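You operate a simulated robot arm through the tools that you are given. There is no shell and no other tool.

Carry out the task below with a simulated robot arm. There is one attempt and no reset: what you move stays moved.

Task
Set the controls near the mesh shelf of the trolley. At the end: the yellow-grip hold-down is set to down; the lime-grip hold-down is set to down; the orange-grip hold-down is set to down; the grey-grip hold-down is set to down; whatever was shut is shut again. Leave all else as you found it, and nothing knocked over. The yellow-grip hold-down goes to its stop. The orange-grip hold-down goes to its stop. The lime-grip hold-down goes to its stop. The grey-grip hold-down goes to its stop.

It is judged by the outcome, as a careful person would: the job done as asked, and still so three seconds after it is handed in. It fails if anything else is knocked over, pushed out of place, dropped, spilled or broken.

Robot
A 7-joint arm with a two-finger parallel gripper, fixed in place. Base frame: the origin is at the foot of the arm, x ahead of it, y to its left, z up. Units: m, degrees, N and s.
Its first joint turns from -166.0 to 166.0 degrees. Payload 4.4 kg.
The tool frame sits at the grasp point between the pads (the TCP): z along the fingers, y along the line on which they close. The tips reach 0.023 m beyond it. Largest opening 0.094 m; finger width 0.038, thickness 0.01; the body of the gripper, 0.054 by 0.096 m, starts 0.039 m behind the TCP.
Orientation is that of the tool frame in the base frame, as [roll, pitch, yaw] about the fixed x, y, z axes, in that order (R = Rz(yaw) Ry(pitch) Rx(roll)). With the fingers straight down and closing along the base's y, the tool's x points along the base's -x, its y along +y and its z along -z.

Tools
- The arm moves only by the tool send_rows. Its argument "motion" is a list of rows, each an object of numbers (a shift or turn left out is 0, a gripper value left out holds the last): "dx", "dy", "dz": the shift along the tool's x, y, z in m; "rx", "ry", "rz": the turn, a rotation vector about the tool's x, y, z in degrees; "fingers": the gripper command, from -1 (fully open) to 1 (shut), values between in proportion. In form: [{"dx": .., "dy": .., "dz": .., "rx": .., "ry": .., "rz": .., "fingers": ..}, ...]. A call has 1 to 20 rows; each row shifts and turns the commanded pose from where the row before left it, along the tool's axes as they then stand. Rows are played at 5 a second. More than 0.05 m and 8.6 degrees between two rows, or a gripper value outside its range, and nothing of the call is played. A pose out of reach is approached as far as the arm can. The call stops where the force on the tool passes 40 N (or 10 N more than at its start, if that is more) or the arm is blocked; 0.2 s more then pass. The fingers move at their own pace (about 0.072 m/s each) and stop on an object; they squeeze with about 36 N. The grip force told is the motor's: it shows also when the fingers shut on nothing. Time passes only in rows, and 0.2 s behind the last, so rows that do not move let the fingers close. The reply holds the time, the measured pose of the TCP, the force on the tool along the base axes, the opening and the grip force, in the units named above and with some noise, with the torque about the TCP (base axes, N m) and any sound that the robot's microphone picked up.
- Cameras (640 x 400 px; columns grow to the right, rows downward): "scene" is fixed at [0.0488, -0.6499, 1.4784]; the picture's right is [0.50, -0.87, 0.00], its down [-0.46, -0.27, -0.84] and it looks along [0.73, 0.42, -0.54] (base axes); focal length 313 px, centre (320, 200). "wrist" rides on the gripper at [0.086, 0.016, -0.074] in the tool frame; the picture's right is [-0.18, 0.98, 0.00], its down [-0.58, -0.11, -0.81] and it looks along [-0.79, -0.15, 0.59] (tool axes); focal length 243 px, centre (320, 200). There is no depth. A picture from a camera that has moved, and an enlarged one, comes with that camera's place and axes in the base frame and with its lens.
- camera(camera): a new picture of that camera. The clock stands still meanwhile.
- enlarge(camera, box): a new picture of the part [left, top, right, bottom] of that camera's present view, enlarged. The clock stands still meanwhile.
- sign_off(): hands the job in; it is judged then, once.

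Places have to be worked out from the pictures, the camera data and where the tool is seen. Open the gripper and draw the arm clear of the work before you hand the job in, unless the task says otherwise.

The tools are called as name(argument=value, ...) on one line, values as JSON. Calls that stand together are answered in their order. send_rows: Moves the arm, as the interface text tells. Its arguments: {"type":"object","properties":{"motion":{"type":"array","items":{"type":"object","properties":{"dx":{"type":"number"},"dy":{"type":"number"},"dz":{"type":"number"},"rx":{"type":"number"},"ry":{"type":"number"},"rz":{"type":"number"},"fingers":{"type":"number"}}}}},"required":["motion"]} The other tools are called the same way: camera (camera) takes a picture; enlarge (camera, box) takes an enlarged picture of a part of a camera's view; sign_off () hands the job in.

At the start:

```text
t: 0.0
position: [0.8717, -0.0776, 1.2057]
tool_rot: [180.0, 0.0, -180.0]
wrist_force: [0.1, 0.4, 0.1]
ft_torque: [-0.01, 0.0, -0.02]
width: 0.0937
finger_force: 0.1
```

scene: 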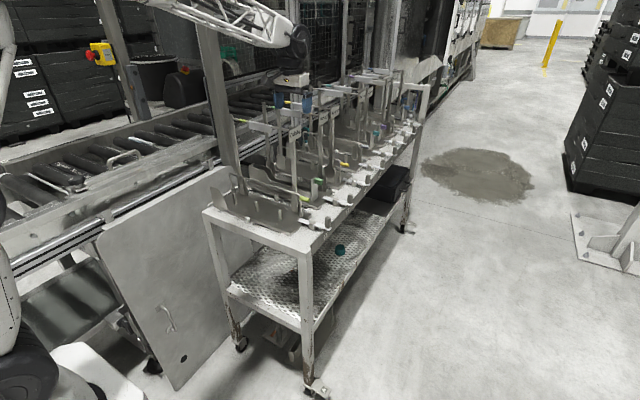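
wrist: 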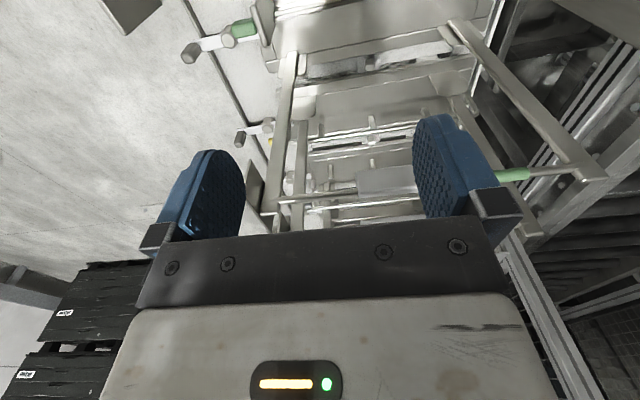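

I start by looking closer at the trolley to identify the hold-downs.

enlarge(camera="scene", box=[200, 60, 440, 240])

enlarge(camera="scene", box=[220, 100, 340, 220])

enlarge(camera="scene", box=[310, 60, 430, 180])

enlarge(camera="scene", box=[60, 160, 440, 400])

```text
2.22 times, centred on (320, 150) of scene
camera zoom: at [0.0488, -0.6499, 1.4784], right [0.5, -0.87, 0.0], down [-0.46, -0.27, -0.84], along [0.73, 0.42, -0.54], focal length 695 px, centre (320, 311)
```

zoom: 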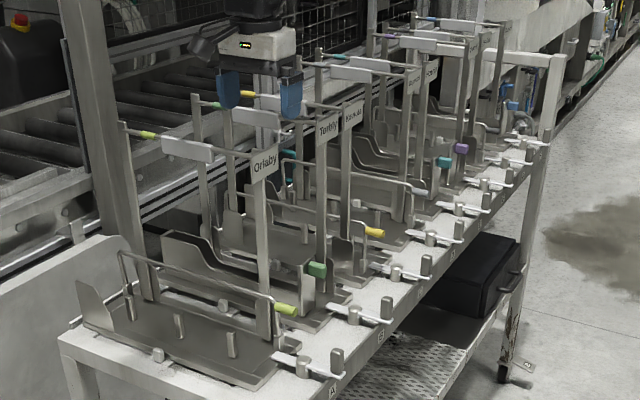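

```text
3.33 times, centred on (280, 160) of scene
camera zoom: at [0.0488, -0.6499, 1.4784], right [0.5, -0.87, 0.0], down [-0.46, -0.27, -0.84], along [0.73, 0.42, -0.54], focal length 1042 px, centre (453, 333)
```

zoom: 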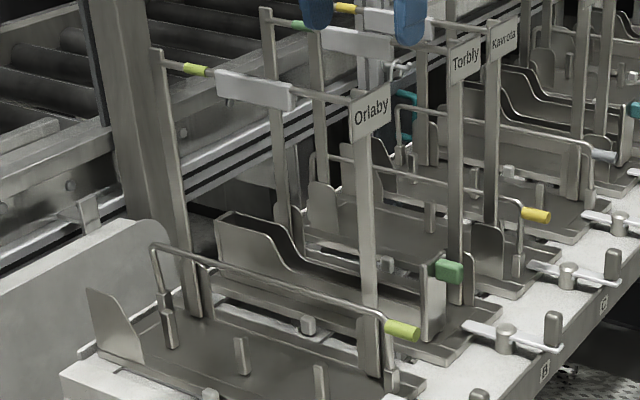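

```text
3.33 times, centred on (370, 120) of scene
camera zoom: at [0.0488, -0.6499, 1.4784], right [0.5, -0.87, 0.0], down [-0.46, -0.27, -0.84], along [0.73, 0.42, -0.54], focal length 1042 px, centre (153, 467)
```

zoom: 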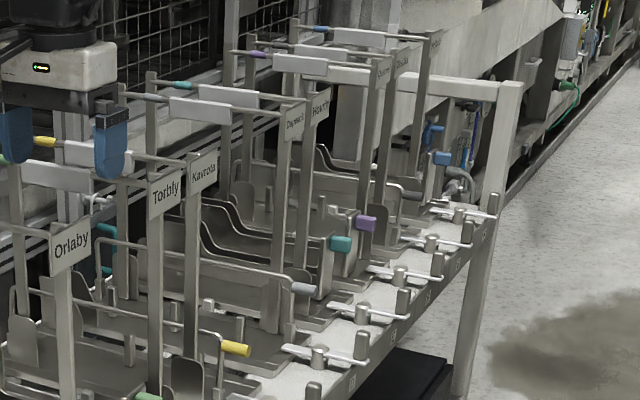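

```text
1.67 times, centred on (250, 280) of scene
camera zoom: at [0.0488, -0.6499, 1.4784], right [0.5, -0.87, 0.0], down [-0.46, -0.27, -0.84], along [0.73, 0.42, -0.54], focal length 521 px, centre (437, 67)
```

zoom: 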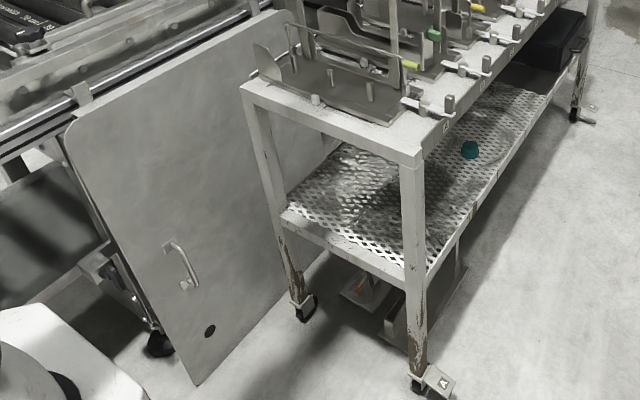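

I look in more detail at the lower shelf, beneath it, and the trays.

enlarge(camera="scene", box=[225, 280, 335, 400])

enlarge(camera="scene", box=[220, 170, 340, 250])

enlarge(camera="scene", box=[220, 100, 290, 150])

enlarge(camera="scene", box=[280, 120, 350, 170])

enlarge(camera="scene", box=[340, 60, 420, 120])

enlarge(camera="scene", box=[340, 110, 420, 170])

enlarge(camera="scene", box=[320, 150, 420, 270])

enlarge(camera="wrist", box=[160, 0, 360, 200])

enlarge(camera="wrist", box=[340, 0, 620, 200])

```text
3.33 times, centred on (280, 340) of scene
camera zoom: at [0.0488, -0.6499, 1.4784], right [0.5, -0.87, 0.0], down [-0.46, -0.27, -0.84], along [0.73, 0.42, -0.54], focal length 1042 px, centre (453, -267)
```

zoom: 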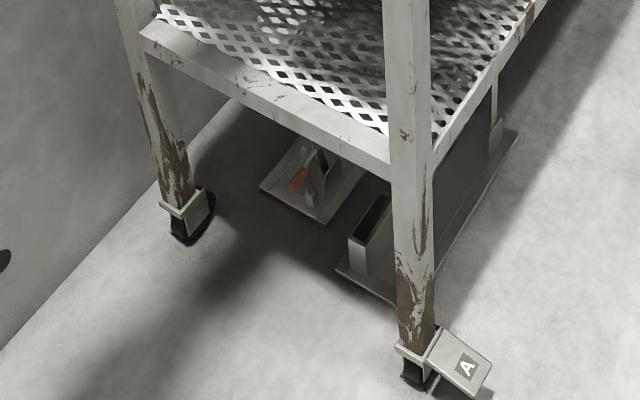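

```text
5.00 times, centred on (280, 210) of scene
camera zoom: at [0.0488, -0.6499, 1.4784], right [0.5, -0.87, 0.0], down [-0.46, -0.27, -0.84], along [0.73, 0.42, -0.54], focal length 1564 px, centre (520, 150)
```

zoom: 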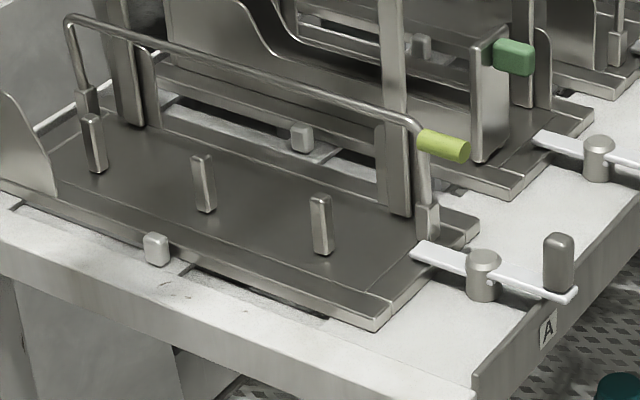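

```text
8.00 times, centred on (255, 125) of scene
camera zoom: at [0.0488, -0.6499, 1.4784], right [0.5, -0.87, 0.0], down [-0.46, -0.27, -0.84], along [0.73, 0.42, -0.54], focal length 2502 px, centre (840, 800)
```

zoom: 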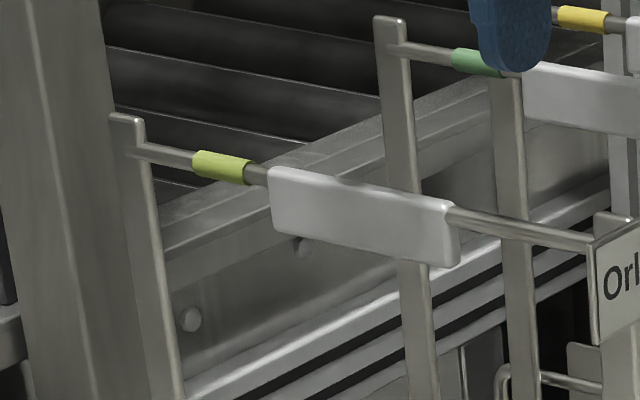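

```text
8.00 times, centred on (315, 145) of scene
camera zoom: at [0.0488, -0.6499, 1.4784], right [0.5, -0.87, 0.0], down [-0.46, -0.27, -0.84], along [0.73, 0.42, -0.54], focal length 2502 px, centre (360, 640)
```

zoom: 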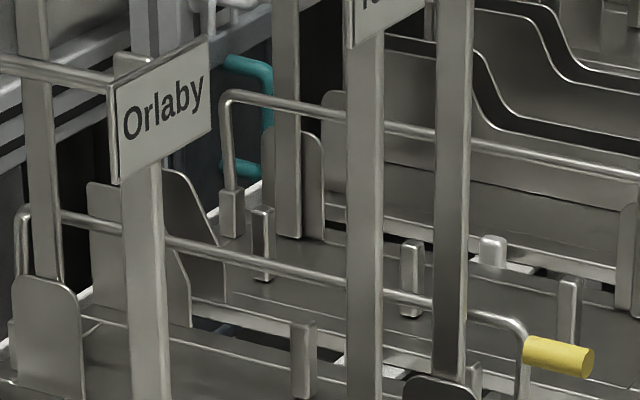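

```text
6.67 times, centred on (380, 90) of scene
camera zoom: at [0.0488, -0.6499, 1.4784], right [0.5, -0.87, 0.0], down [-0.46, -0.27, -0.84], along [0.73, 0.42, -0.54], focal length 2085 px, centre (-80, 933)
```

zoom: 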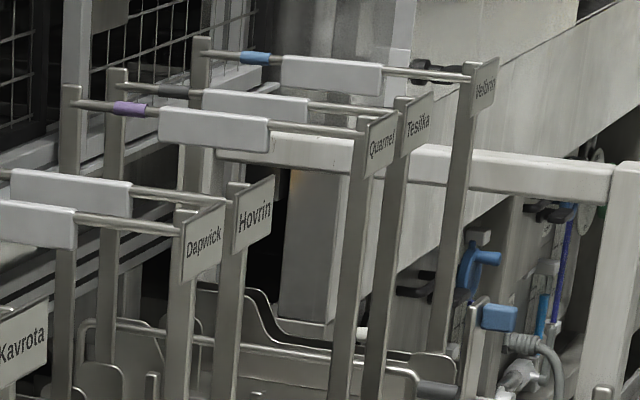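

```text
6.67 times, centred on (380, 140) of scene
camera zoom: at [0.0488, -0.6499, 1.4784], right [0.5, -0.87, 0.0], down [-0.46, -0.27, -0.84], along [0.73, 0.42, -0.54], focal length 2085 px, centre (-80, 600)
```

zoom: 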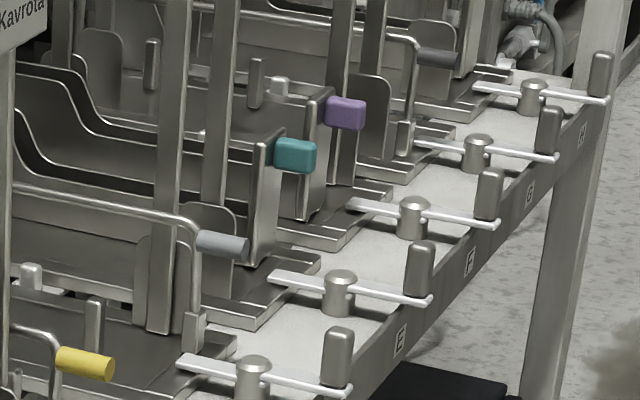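

```text
3.33 times, centred on (370, 210) of scene
camera zoom: at [0.0488, -0.6499, 1.4784], right [0.5, -0.87, 0.0], down [-0.46, -0.27, -0.84], along [0.73, 0.42, -0.54], focal length 1042 px, centre (153, 167)
```

zoom: 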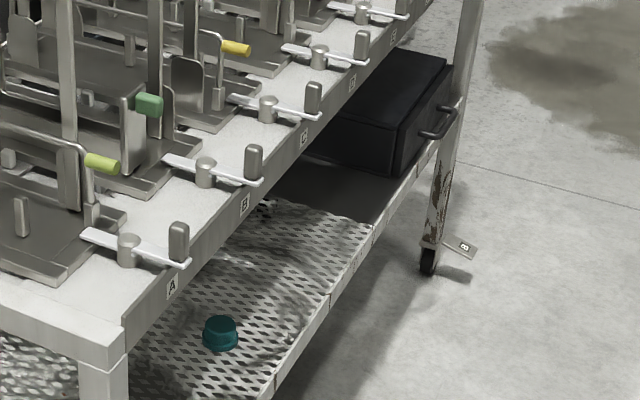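

```text
2.00 times, centred on (260, 100) of wrist
camera zoom: at [0.7856, -0.0609, 1.2805], right [0.18, 0.98, 0.0], down [0.58, -0.11, 0.81], along [0.79, -0.15, -0.59], focal length 485 px, centre (440, 400)
```

zoom: 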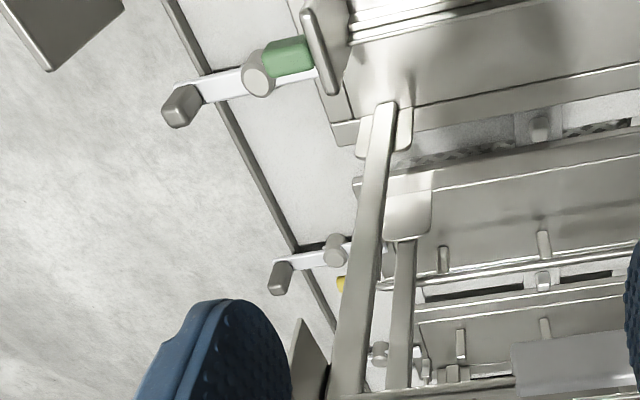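

```text
2.00 times, centred on (480, 100) of wrist
camera zoom: at [0.7856, -0.0609, 1.2805], right [0.18, 0.98, 0.0], down [0.58, -0.11, 0.81], along [0.79, -0.15, -0.59], focal length 485 px, centre (0, 400)
```

zoom: 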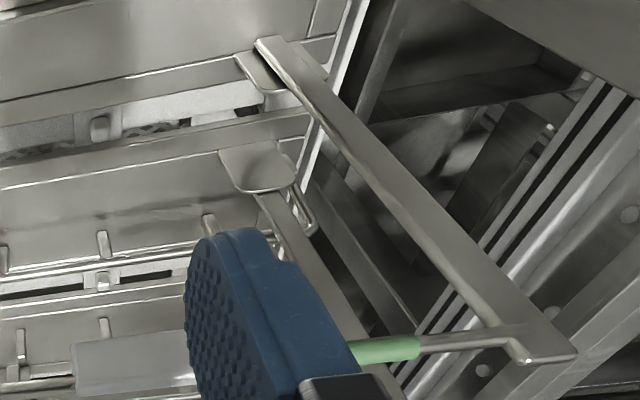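

The trolley top holds a row of stations with bails and grips, and something orange is beneath the mesh shelf. I raise the hand and pull back towards the base to view with the wrist camera.

send_rows(motion=[{"dz": -0.04, "fingers": 1}, {"dz": -0.04}, {"dx": 0.04, "dz": -0.02}, {"dx": 0.05}, {"dx": 0.05}, {"dx": 0.05}, {"dx": 0.05}, {"dx": 0.05}, {"dx": 0.05}, {"dx": 0.05}, {"dx": 0.05}])

camera(camera="wrist")

camera(camera="scene")

```text
t: 2.4
position: [0.432, -0.0761, 1.3036]
tool_rot: [-180.0, -0.1, 180.0]
wrist_force: [-0.3, -0.4, 0.4]
ft_torque: [0.03, -0.01, -0.01]
width: 0.0
finger_force: 35.4
```

```text
taken
camera wrist: at [0.3453, -0.0602, 1.379], right [0.18, 0.98, 0.0], down [0.58, -0.11, 0.81], along [0.79, -0.15, -0.59], focal length 243 px, centre (320, 200)
```

wrist: 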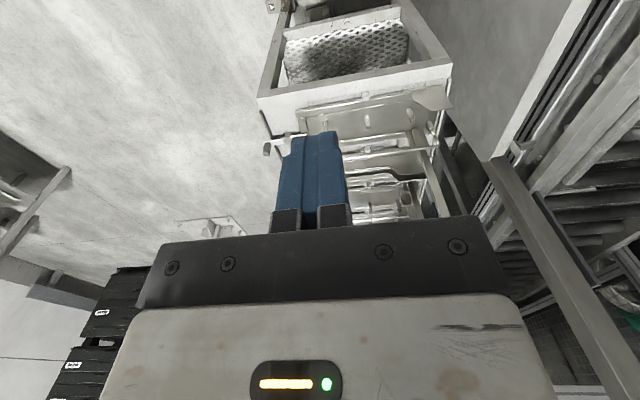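

```text
taken
```

scene: 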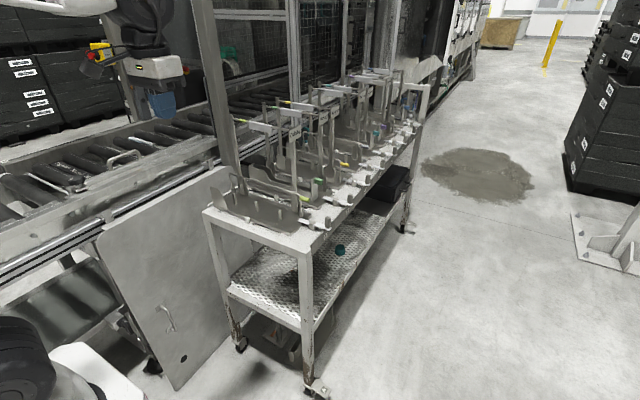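

With the hand out of the way, I examine the stations again from the scene camera.

enlarge(camera="scene", box=[225, 100, 305, 150])

enlarge(camera="scene", box=[290, 70, 370, 120])

enlarge(camera="scene", box=[270, 140, 350, 190])

enlarge(camera="scene", box=[240, 300, 340, 380])

enlarge(camera="wrist", box=[240, 0, 500, 220])

```text
8.00 times, centred on (265, 125) of scene
camera zoom: at [0.0488, -0.6499, 1.4784], right [0.5, -0.87, 0.0], down [-0.46, -0.27, -0.84], along [0.73, 0.42, -0.54], focal length 2502 px, centre (760, 800)
```

zoom: 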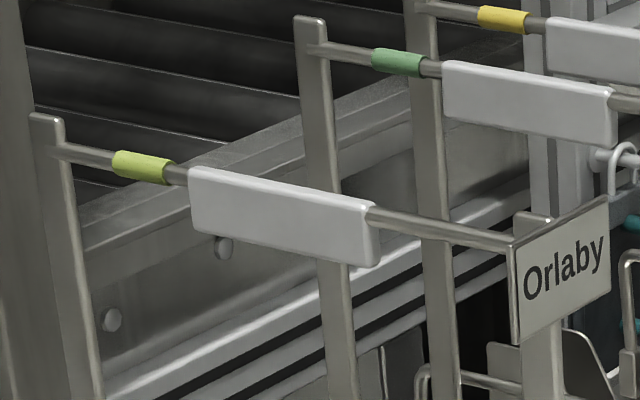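

```text
8.00 times, centred on (330, 95) of scene
camera zoom: at [0.0488, -0.6499, 1.4784], right [0.5, -0.87, 0.0], down [-0.46, -0.27, -0.84], along [0.73, 0.42, -0.54], focal length 2502 px, centre (240, 1040)
```

zoom: 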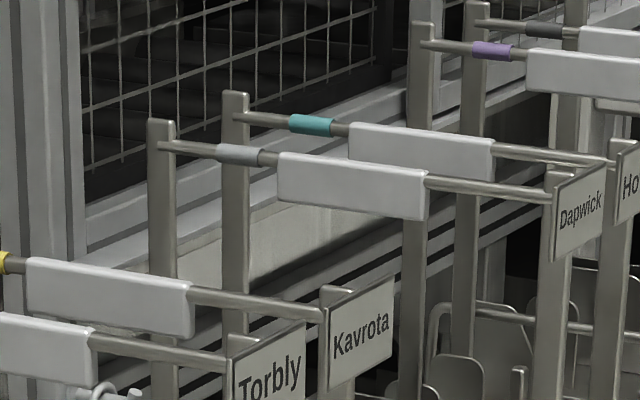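

```text
8.00 times, centred on (310, 165) of scene
camera zoom: at [0.0488, -0.6499, 1.4784], right [0.5, -0.87, 0.0], down [-0.46, -0.27, -0.84], along [0.73, 0.42, -0.54], focal length 2502 px, centre (400, 480)
```

zoom: 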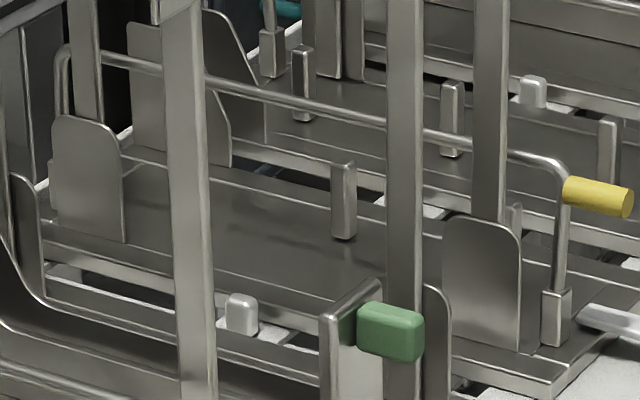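

```text
5.00 times, centred on (290, 340) of scene
camera zoom: at [0.0488, -0.6499, 1.4784], right [0.5, -0.87, 0.0], down [-0.46, -0.27, -0.84], along [0.73, 0.42, -0.54], focal length 1564 px, centre (470, -500)
```

zoom: 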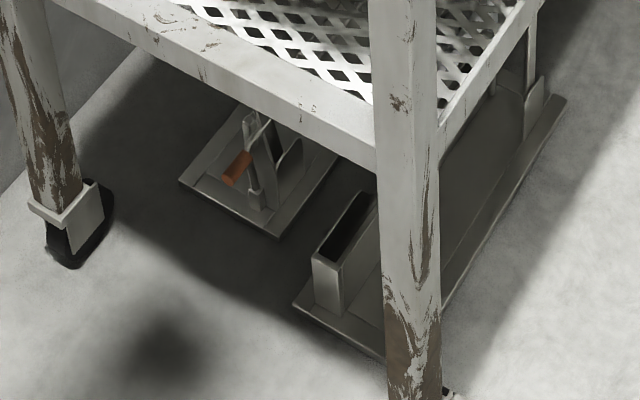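

```text
1.82 times, centred on (370, 110) of wrist
camera zoom: at [0.3453, -0.0602, 1.379], right [0.18, 0.98, 0.0], down [0.58, -0.11, 0.81], along [0.79, -0.15, -0.59], focal length 441 px, centre (229, 364)
```

zoom: 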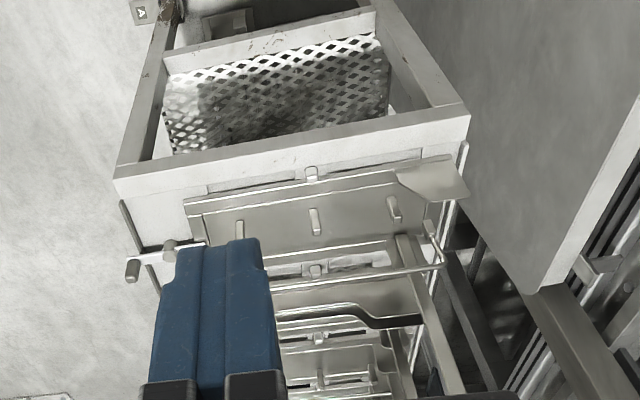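

The bails (lime, yellow, grey on top; orange below the mesh shelf) seem to be the hold-downs. I turn the hand to look towards +y and go round to the front side for a closer view.

send_rows(motion=[{"rz": -8.2}, {"rz": -8.2}, {"rz": -8.2}, {"rz": -8.2}, {"rz": -8.2}, {"rz": -8.2}, {"rz": -8.2}, {"rz": -8.2}, {"rz": -8.2}, {"rz": -8.2}, {"rz": -8}, {"dx": 0.05}, {"dx": 0.05}, {"dx": 0.05}, {"dx": 0.05}, {"dx": 0.05}, {"dx": 0.05}, {"dx": 0.05}, {"dx": 0.05}])

send_rows(motion=[{"dy": -0.05}, {"dy": -0.05}, {"dy": -0.05}, {"dy": -0.05}, {"dy": -0.05}, {"dy": -0.05}, {"dz": 0.04}, {"dz": 0.04}])

camera(camera="wrist")

camera(camera="scene")

```text
t: 6.3
position: [0.4322, -0.4551, 1.2955]
tool_rot: [179.2, 0.7, -90.2]
wrist_force: [-0.1, 0.2, -0.6]
ft_torque: [0.06, -0.01, -0.01]
width: 0.0
finger_force: 35.6
stopped in row 19: the force on the tool passed its limit at 40 N (the readings are from after the stop); the commanded pose is now the measured one
```

```text
t: 8.1
position: [0.7301, -0.4553, 1.2089]
tool_rot: [179.3, 0.7, -90.2]
wrist_force: [0.8, -0.3, 0.0]
ft_torque: [-0.02, 0.0, -0.01]
width: 0.0
finger_force: 36.2
```

```text
taken
camera wrist: at [0.714, -0.5432, 1.2838], right [-0.98, 0.19, 0.01], down [0.12, 0.57, 0.81], along [0.14, 0.8, -0.58], focal length 243 px, centre (320, 200)
```

wrist: 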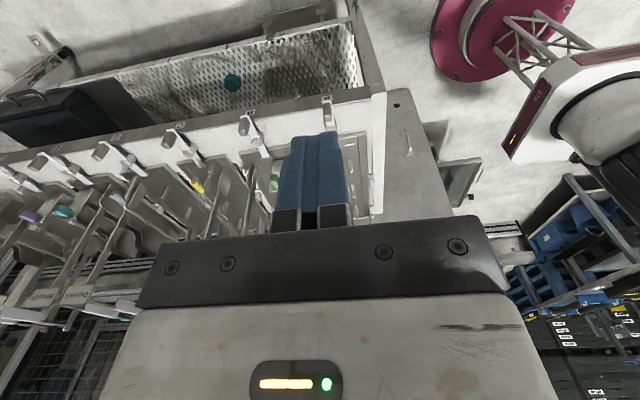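

```text
taken
```

scene: 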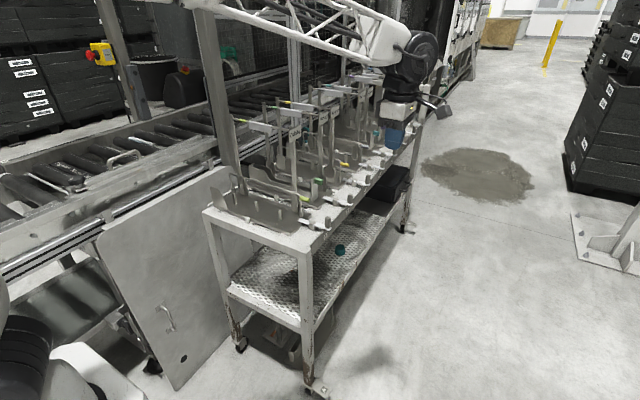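

Now I enlarge the parts of this (upside-down) view with the trays.

enlarge(camera="wrist", box=[130, 80, 290, 240])

enlarge(camera="wrist", box=[0, 120, 180, 260])

enlarge(camera="wrist", box=[0, 0, 380, 180])

enlarge(camera="wrist", box=[330, 60, 520, 230])

```text
2.50 times, centred on (210, 160) of wrist
camera zoom: at [0.714, -0.5432, 1.2838], right [-0.98, 0.19, 0.01], down [0.12, 0.57, 0.81], along [0.14, 0.8, -0.58], focal length 606 px, centre (595, 300)
```

zoom: 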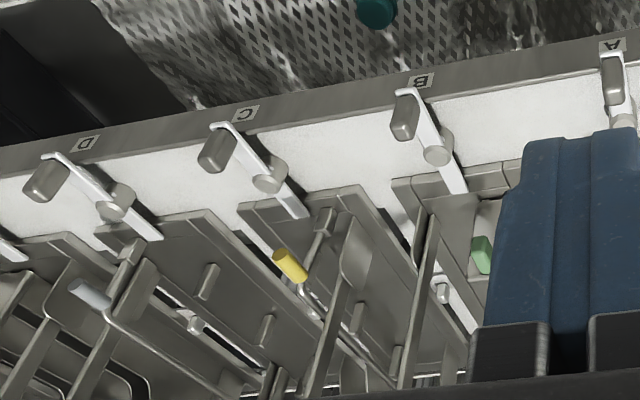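

```text
2.86 times, centred on (90, 190) of wrist
camera zoom: at [0.714, -0.5432, 1.2838], right [-0.98, 0.19, 0.01], down [0.12, 0.57, 0.81], along [0.14, 0.8, -0.58], focal length 693 px, centre (977, 229)
```

zoom: 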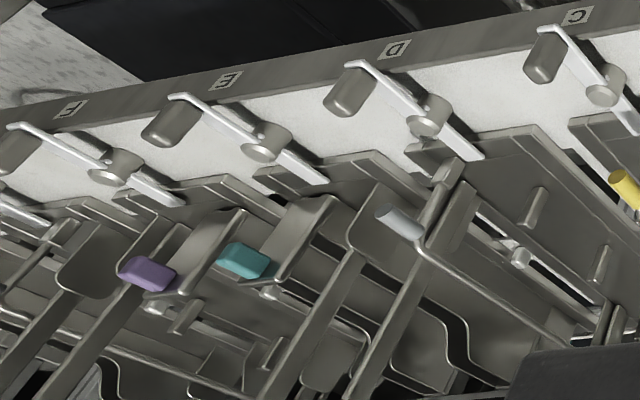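

```text
1.68 times, centred on (190, 90) of wrist
camera zoom: at [0.714, -0.5432, 1.2838], right [-0.98, 0.19, 0.01], down [0.12, 0.57, 0.81], along [0.14, 0.8, -0.58], focal length 409 px, centre (539, 385)
```

zoom: 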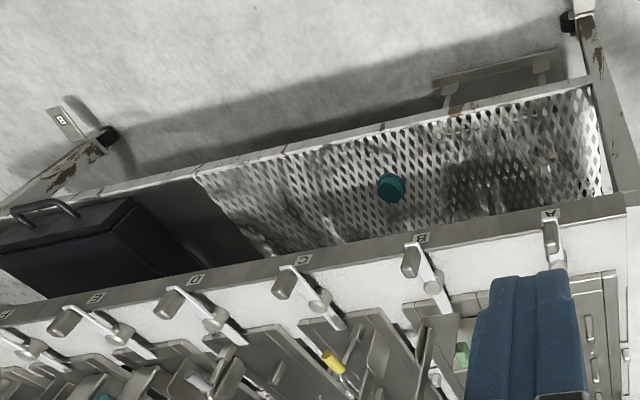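

```text
2.35 times, centred on (425, 145) of wrist
camera zoom: at [0.714, -0.5432, 1.2838], right [-0.98, 0.19, 0.01], down [0.12, 0.57, 0.81], along [0.14, 0.8, -0.58], focal length 571 px, centre (73, 329)
```

zoom: 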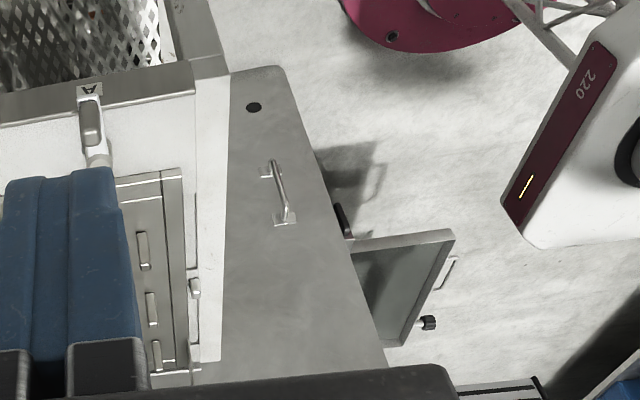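

The trays on the top: A lime, B green gate, C yellow, D grey. I tilt the camera to a near-horizontal view and lower to see the profile of the bails from the front.

send_rows(motion=[{"dx": 0.03}, {"dx": 0.03}, {"dx": 0.03}, {"ry": -8}, {"ry": -8}, {"ry": -8}])

camera(camera="wrist")

```text
t: 9.5
position: [0.7304, -0.5456, 1.2096]
tool_rot: [179.2, 24.7, -90.6]
wrist_force: [-1.0, -0.6, 0.6]
ft_torque: [-0.02, -0.01, 0.0]
width: 0.0
finger_force: 35.7
```

```text
taken
camera wrist: at [0.7128, -0.6549, 1.2412], right [-0.98, 0.17, 0.09], down [0.12, 0.19, 0.97], along [0.15, 0.97, -0.21], focal length 243 px, centre (320, 200)
```

wrist: 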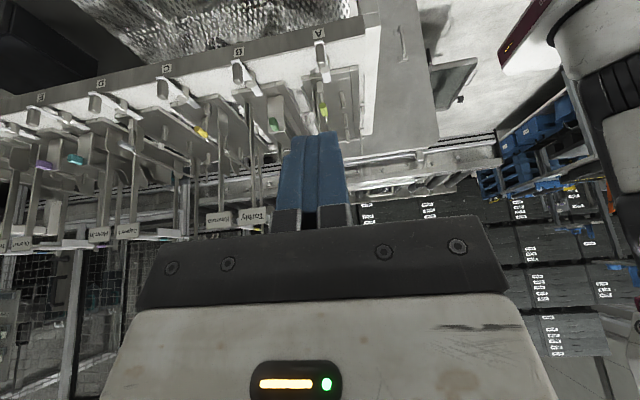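

I lower the camera to look at the trays from the side.

send_rows(motion=[{"dx": 0.02, "dz": 0.044}, {"dx": 0.02, "dz": 0.044}, {"dx": 0.02, "dz": 0.044}])

camera(camera="wrist")

enlarge(camera="wrist", box=[0, 0, 400, 200])

```text
t: 10.3
position: [0.7281, -0.5453, 1.0641]
tool_rot: [179.3, 24.5, -90.5]
wrist_force: [-0.2, 0.8, 1.2]
ft_torque: [-0.05, 0.02, 0.02]
width: 0.0
finger_force: 36.2
```

```text
taken
camera wrist: at [0.7113, -0.6545, 1.0973], right [-0.98, 0.17, 0.09], down [0.12, 0.19, 0.97], along [0.15, 0.97, -0.21], focal length 243 px, centre (320, 200)
```

wrist: 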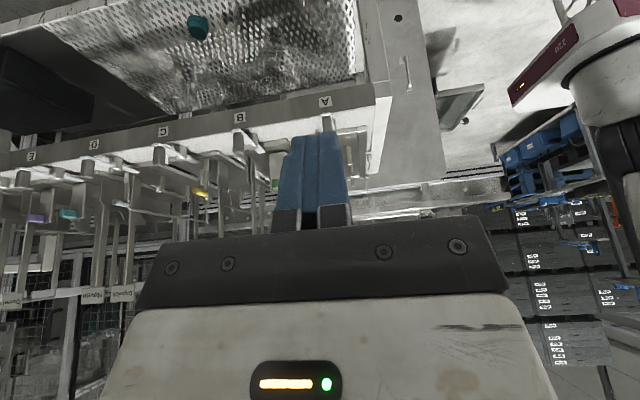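

```text
1.60 times, centred on (200, 100) of wrist
camera zoom: at [0.7113, -0.6545, 1.0973], right [-0.98, 0.17, 0.09], down [0.12, 0.19, 0.97], along [0.15, 0.97, -0.21], focal length 388 px, centre (512, 360)
```

zoom: 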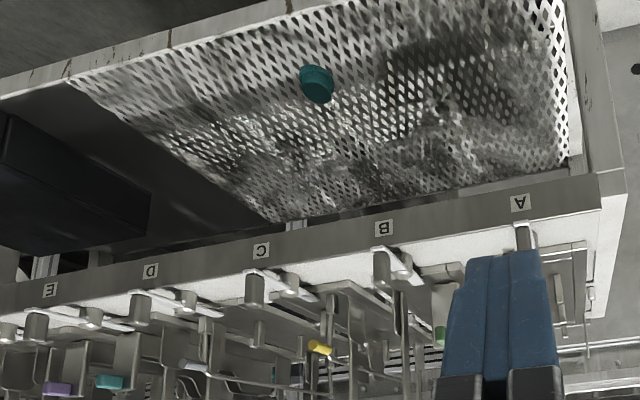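

I look under the mesh shelf next: pitch the camera level and descend in front of the trolley.

send_rows(motion=[{"ry": -7}, {"ry": -6}, {"dx": 0.028, "dz": 0.035}, {"dx": 0.028, "dz": 0.035}, {"dx": 0.028, "dz": 0.035}, {"dx": 0.028, "dz": 0.035}, {"dx": 0.028, "dz": 0.035}, {"dx": 0.028, "dz": 0.035}, {"dx": 0.028, "dz": 0.035}, {"dx": 0.028, "dz": 0.035}])

camera(camera="wrist")

camera(camera="scene")

```text
t: 12.5
position: [0.7241, -0.5509, 0.7066]
tool_rot: [179.1, 37.5, -90.8]
wrist_force: [0.3, 0.0, -0.2]
ft_torque: [-0.02, 0.02, -0.01]
width: 0.0
finger_force: 36.0
```

```text
taken
camera wrist: at [0.7066, -0.665, 0.7129], right [-0.98, 0.15, 0.12], down [0.12, -0.03, 0.99], along [0.15, 0.99, 0.01], focal length 243 px, centre (320, 200)
```

wrist: 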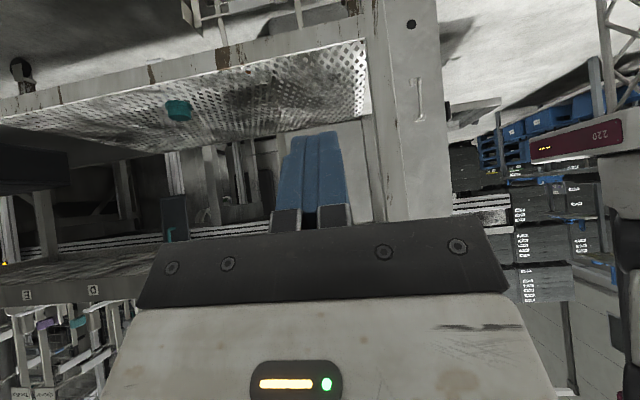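

```text
taken
```

scene: 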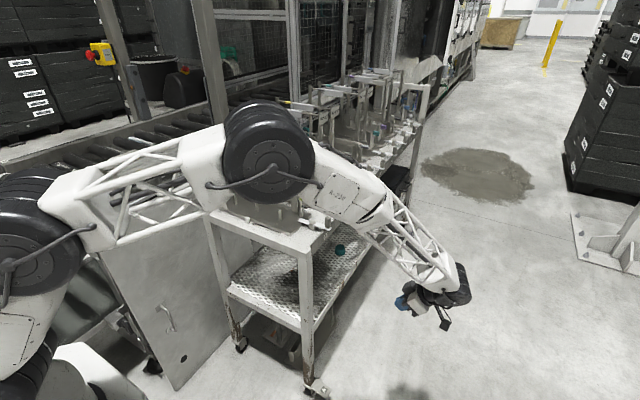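

The shelf underside begins to appear. I lower further, a bit closer to the left end, watching the elbow.

send_rows(motion=[{"dx": 0.028, "dz": 0.035}, {"dx": 0.028, "dz": 0.035}, {"dx": 0.028, "dz": 0.035}, {"dx": 0.028, "dz": 0.035}])

camera(camera="wrist")

camera(camera="scene")

```text
t: 13.5
position: [0.7199, -0.5544, 0.5288]
tool_rot: [179.2, 37.6, -90.8]
wrist_force: [0.8, 0.1, 0.2]
ft_torque: [0.0, 0.0, 0.0]
width: 0.0003
finger_force: 36.0
```

```text
taken
camera wrist: at [0.7036, -0.6682, 0.535], right [-0.98, 0.15, 0.12], down [0.12, -0.03, 0.99], along [0.15, 0.99, 0.01], focal length 243 px, centre (320, 200)
```

wrist: 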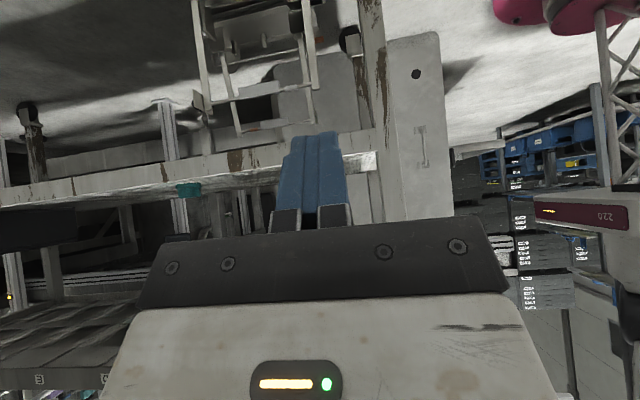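

```text
taken
```

scene: 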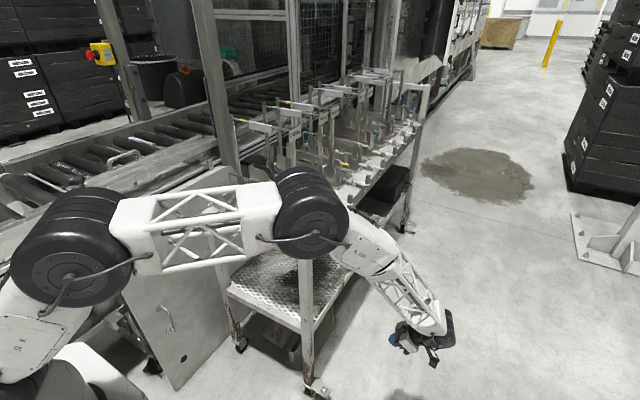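

I enlarge the upper part, which shows what stands under the shelf.

enlarge(camera="wrist", box=[180, 0, 380, 140])

enlarge(camera="wrist", box=[0, 60, 260, 220])

```text
2.86 times, centred on (280, 70) of wrist
camera zoom: at [0.7036, -0.6682, 0.535], right [-0.98, 0.15, 0.12], down [0.12, -0.03, 0.99], along [0.15, 0.99, 0.01], focal length 693 px, centre (434, 571)
```

zoom: 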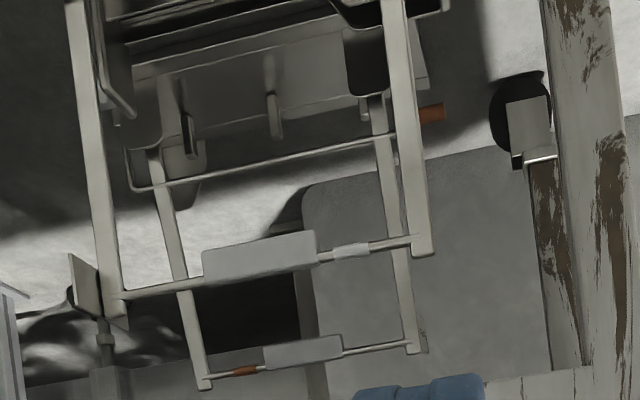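

```text
2.46 times, centred on (130, 140) of wrist
camera zoom: at [0.7036, -0.6682, 0.535], right [-0.98, 0.15, 0.12], down [0.12, -0.03, 0.99], along [0.15, 0.99, 0.01], focal length 597 px, centre (788, 348)
```

zoom: 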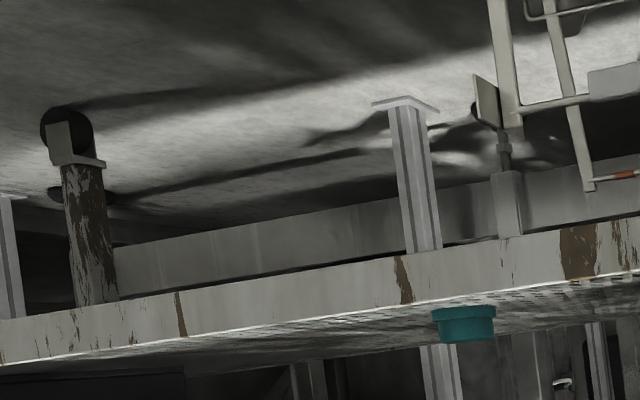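

The orange bail sits on a floor tray under the shelf (grip at its −x end, tray running along x). I'll do the top ones first: rise again in front of the trolley and look closely at lime from there.

send_rows(motion=[{"dx": -0.028, "dz": -0.035}, {"dx": -0.028, "dz": -0.035}, {"dx": -0.028, "dz": -0.035}, {"dx": -0.028, "dz": -0.035}, {"dx": -0.028, "dz": -0.035}, {"dx": -0.028, "dz": -0.035}, {"dx": -0.028, "dz": -0.035}, {"dx": -0.028, "dz": -0.035}, {"dx": -0.028, "dz": -0.035}, {"dx": -0.028, "dz": -0.035}, {"dx": -0.028, "dz": -0.035}, {"dx": -0.028, "dz": -0.035}, {"ry": 8}])

camera(camera="wrist")

camera(camera="scene")

```text
t: 16.3
position: [0.7265, -0.5453, 1.0639]
tool_rot: [179.0, 29.6, -90.7]
wrist_force: [-0.3, 0.5, -0.8]
ft_torque: [0.03, 0.01, -0.04]
width: 0.0002
finger_force: 36.2
```

```text
taken
camera wrist: at [0.7106, -0.6568, 1.0858], right [-0.98, 0.16, 0.1], down [0.12, 0.11, 0.99], along [0.15, 0.98, -0.12], focal length 243 px, centre (320, 200)
```

wrist: 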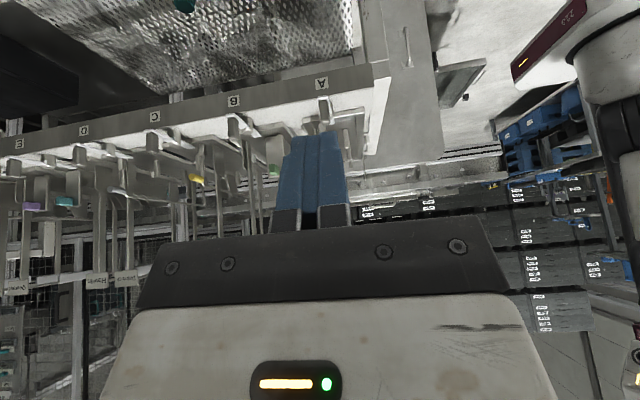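

```text
taken
```

scene: 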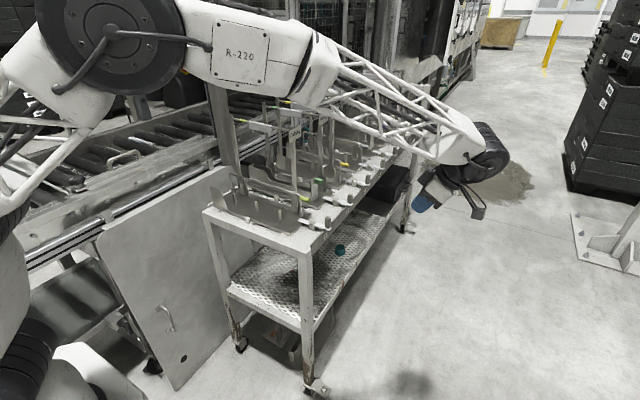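

I shift along +x so the fingers don't hide the lime station, and move a bit closer.

send_rows(motion=[{"dy": -0.04}, {"dy": -0.04}, {"dy": -0.04}, {"dx": -0.04, "dz": 0.02}, {"dx": -0.04, "dz": 0.02}])

camera(camera="wrist")

enlarge(camera="wrist", box=[320, 40, 500, 180])

enlarge(camera="wrist", box=[120, 80, 300, 220])

```text
t: 17.5
position: [0.8483, -0.4566, 1.066]
tool_rot: [179.0, 29.9, -90.8]
wrist_force: [0.2, -0.5, 0.2]
ft_torque: [0.0, 0.04, 0.02]
width: 0.0001
finger_force: 35.3
```

```text
taken
camera wrist: at [0.8317, -0.5682, 1.0885], right [-0.98, 0.17, 0.11], down [0.12, 0.1, 0.99], along [0.15, 0.98, -0.12], focal length 243 px, centre (320, 200)
```

wrist: 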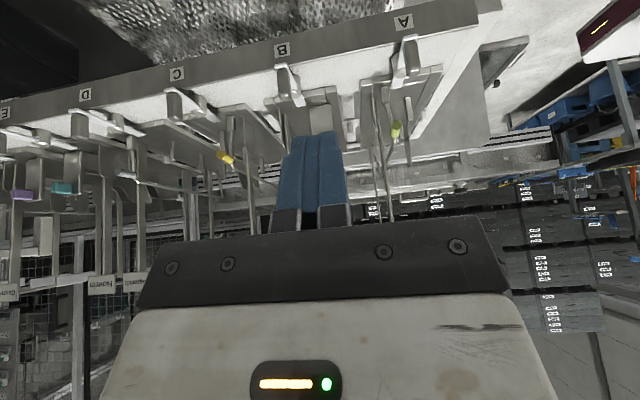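

```text
2.86 times, centred on (410, 110) of wrist
camera zoom: at [0.8317, -0.5682, 1.0885], right [-0.98, 0.17, 0.11], down [0.12, 0.1, 0.99], along [0.15, 0.98, -0.12], focal length 693 px, centre (63, 457)
```

zoom: 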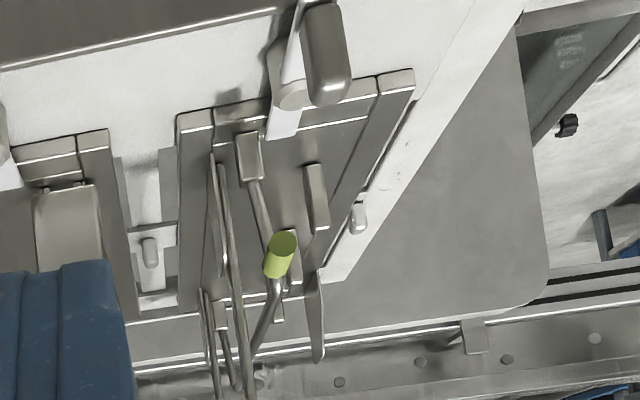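

```text
2.86 times, centred on (210, 150) of wrist
camera zoom: at [0.8317, -0.5682, 1.0885], right [-0.98, 0.17, 0.11], down [0.12, 0.1, 0.99], along [0.15, 0.98, -0.12], focal length 693 px, centre (634, 343)
```

zoom: 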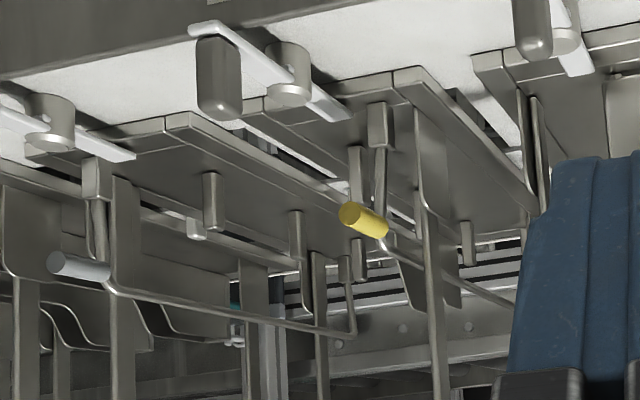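

The trays may be mirrored from one to the next, so I check which side of each bail the posts and pegs are on.

enlarge(camera="scene", box=[300, 130, 360, 180])

enlarge(camera="scene", box=[330, 115, 390, 165])

enlarge(camera="scene", box=[270, 170, 330, 220])

enlarge(camera="wrist", box=[0, 90, 140, 200])

```text
8.00 times, centred on (330, 155) of scene
camera zoom: at [0.0488, -0.6499, 1.4784], right [0.5, -0.87, 0.0], down [-0.46, -0.27, -0.84], along [0.73, 0.42, -0.54], focal length 2502 px, centre (240, 560)
```

zoom: 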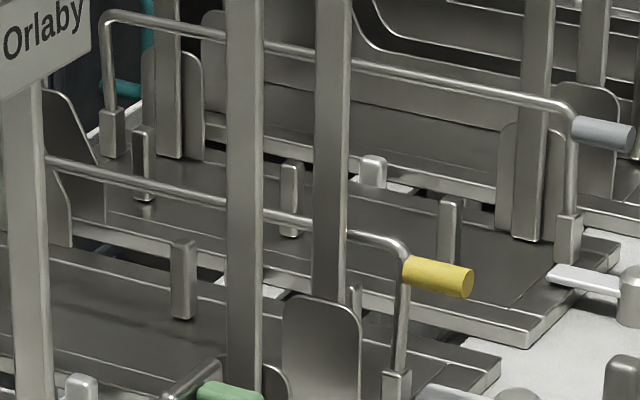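

```text
8.00 times, centred on (360, 140) of scene
camera zoom: at [0.0488, -0.6499, 1.4784], right [0.5, -0.87, 0.0], down [-0.46, -0.27, -0.84], along [0.73, 0.42, -0.54], focal length 2502 px, centre (0, 680)
```

zoom: 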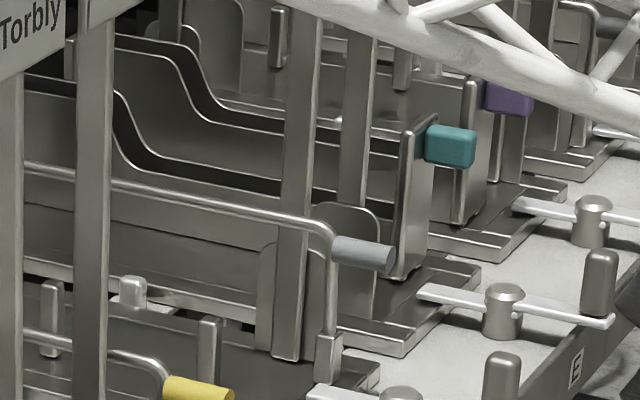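

```text
8.00 times, centred on (300, 195) of scene
camera zoom: at [0.0488, -0.6499, 1.4784], right [0.5, -0.87, 0.0], down [-0.46, -0.27, -0.84], along [0.73, 0.42, -0.54], focal length 2502 px, centre (480, 240)
```

zoom: 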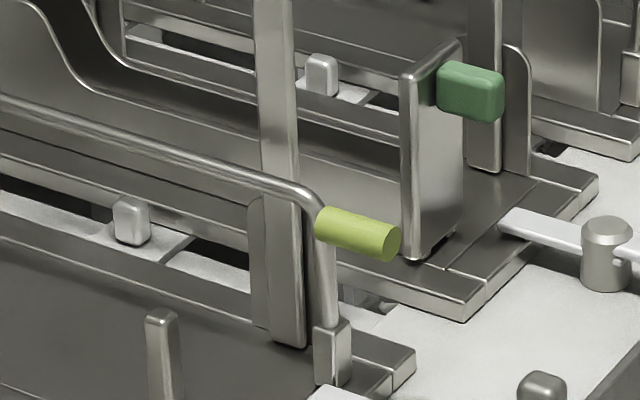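

```text
3.64 times, centred on (70, 145) of wrist
camera zoom: at [0.8317, -0.5682, 1.0885], right [-0.98, 0.17, 0.11], down [0.12, 0.1, 0.99], along [0.15, 0.98, -0.12], focal length 882 px, centre (1229, 400)
```

zoom: 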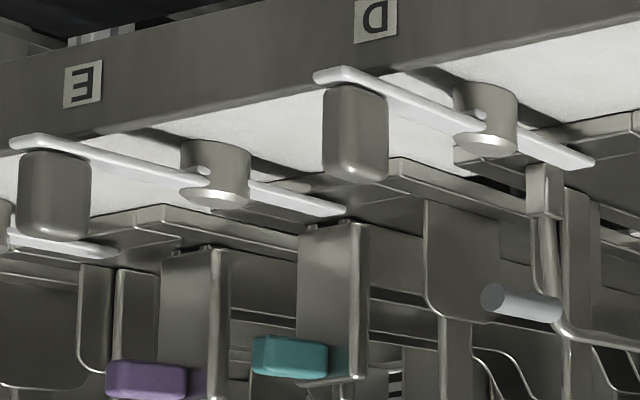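

Measurements: lime bail at about x 0.762, grip centre y≈−0.183, z≈0.937, swinging toward −x (pegs there); yellow (C) is mirrored at x≈1.047 and swings +x; grey (D) at x≈1.26 swings −x. I move in toward the lime grip, staying on its +x side.

send_rows(motion=[{"ry": 8}, {"dx": -0.0257, "dy": 0.0076, "dz": 0.0203}, {"dx": -0.0257, "dy": 0.0076, "dz": 0.0203}, {"dx": -0.0257, "dy": 0.0076, "dz": 0.0203}, {"dx": -0.0257, "dy": 0.0076, "dz": 0.0203}, {"dx": -0.0257, "dy": 0.0076, "dz": 0.0203}])

camera(camera="wrist")

camera(camera="scene")

enlarge(camera="scene", box=[240, 100, 400, 240])

```text
t: 18.9
position: [0.8089, -0.2989, 1.0203]
tool_rot: [179.2, 21.7, -90.7]
wrist_force: [-0.3, -1.1, 0.0]
ft_torque: [-0.01, 0.01, -0.02]
width: 0.0
finger_force: 35.3
```

```text
taken
camera wrist: at [0.7925, -0.4063, 1.0584], right [-0.98, 0.18, 0.08], down [0.12, 0.24, 0.96], along [0.15, 0.95, -0.26], focal length 243 px, centre (320, 200)
```

wrist: 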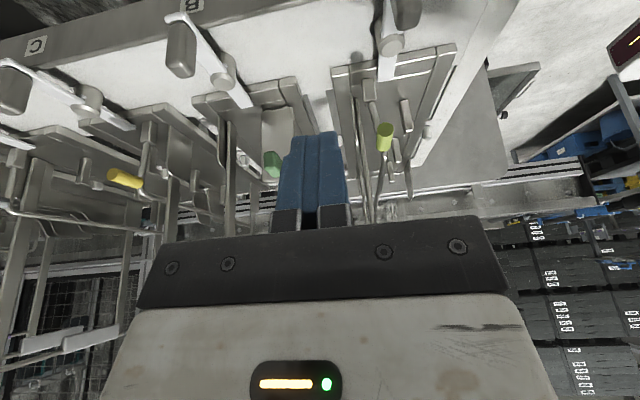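

```text
taken
```

scene: 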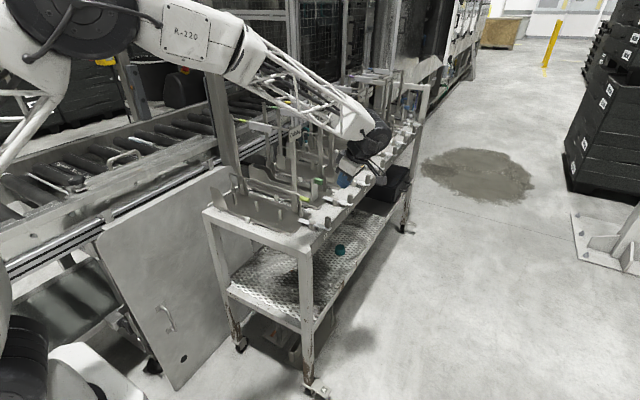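

```text
2.86 times, centred on (320, 170) of scene
camera zoom: at [0.0488, -0.6499, 1.4784], right [0.5, -0.87, 0.0], down [-0.46, -0.27, -0.84], along [0.73, 0.42, -0.54], focal length 894 px, centre (320, 286)
```

zoom: 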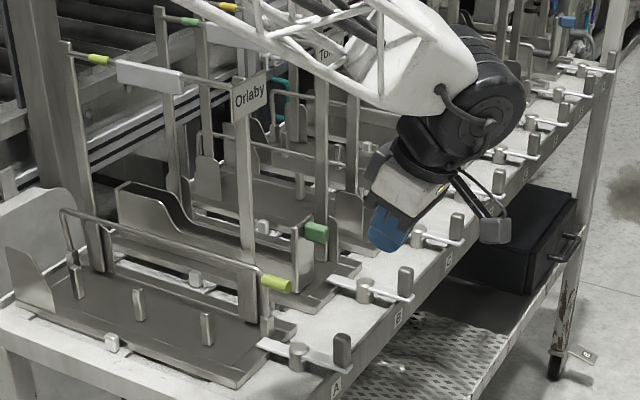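

Both views agree on the lime grip at about (0.760, −0.185, 0.94). I lower the closed fingers to its +x side.

send_rows(motion=[{"dx": -0.0162, "dy": 0.0022, "dz": 0.026}, {"dx": -0.0162, "dy": 0.0022, "dz": 0.026}, {"dx": -0.0162, "dy": 0.0022, "dz": 0.026}, {"dx": -0.0162, "dy": 0.0022, "dz": 0.026}])

camera(camera="wrist")

enlarge(camera="scene", box=[240, 100, 400, 240])

```text
t: 19.9
position: [0.7993, -0.2018, 0.9482]
tool_rot: [179.1, 21.7, -90.5]
wrist_force: [0.5, 0.6, 0.3]
ft_torque: [0.03, 0.0, -0.01]
width: 0.0
finger_force: 36.0
```

```text
taken
camera wrist: at [0.784, -0.3086, 0.9869], right [-0.98, 0.18, 0.08], down [0.12, 0.24, 0.96], along [0.15, 0.95, -0.26], focal length 243 px, centre (320, 200)
```

wrist: 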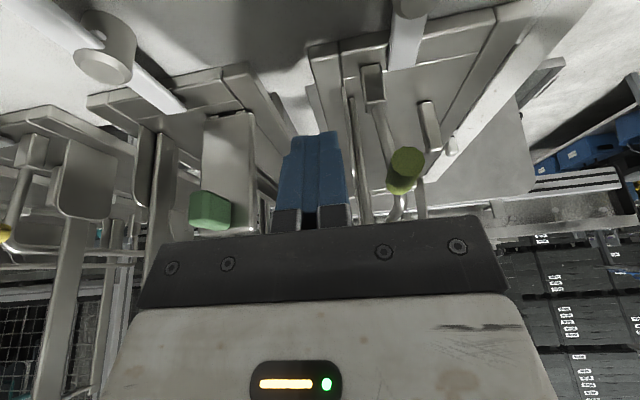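

```text
2.86 times, centred on (320, 170) of scene
camera zoom: at [0.0488, -0.6499, 1.4784], right [0.5, -0.87, 0.0], down [-0.46, -0.27, -0.84], along [0.73, 0.42, -0.54], focal length 894 px, centre (320, 286)
```

zoom: 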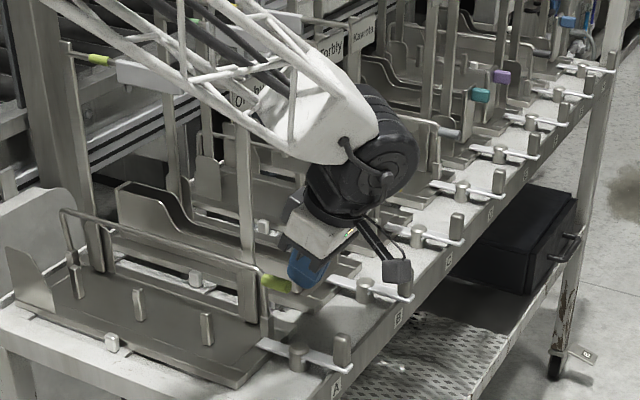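

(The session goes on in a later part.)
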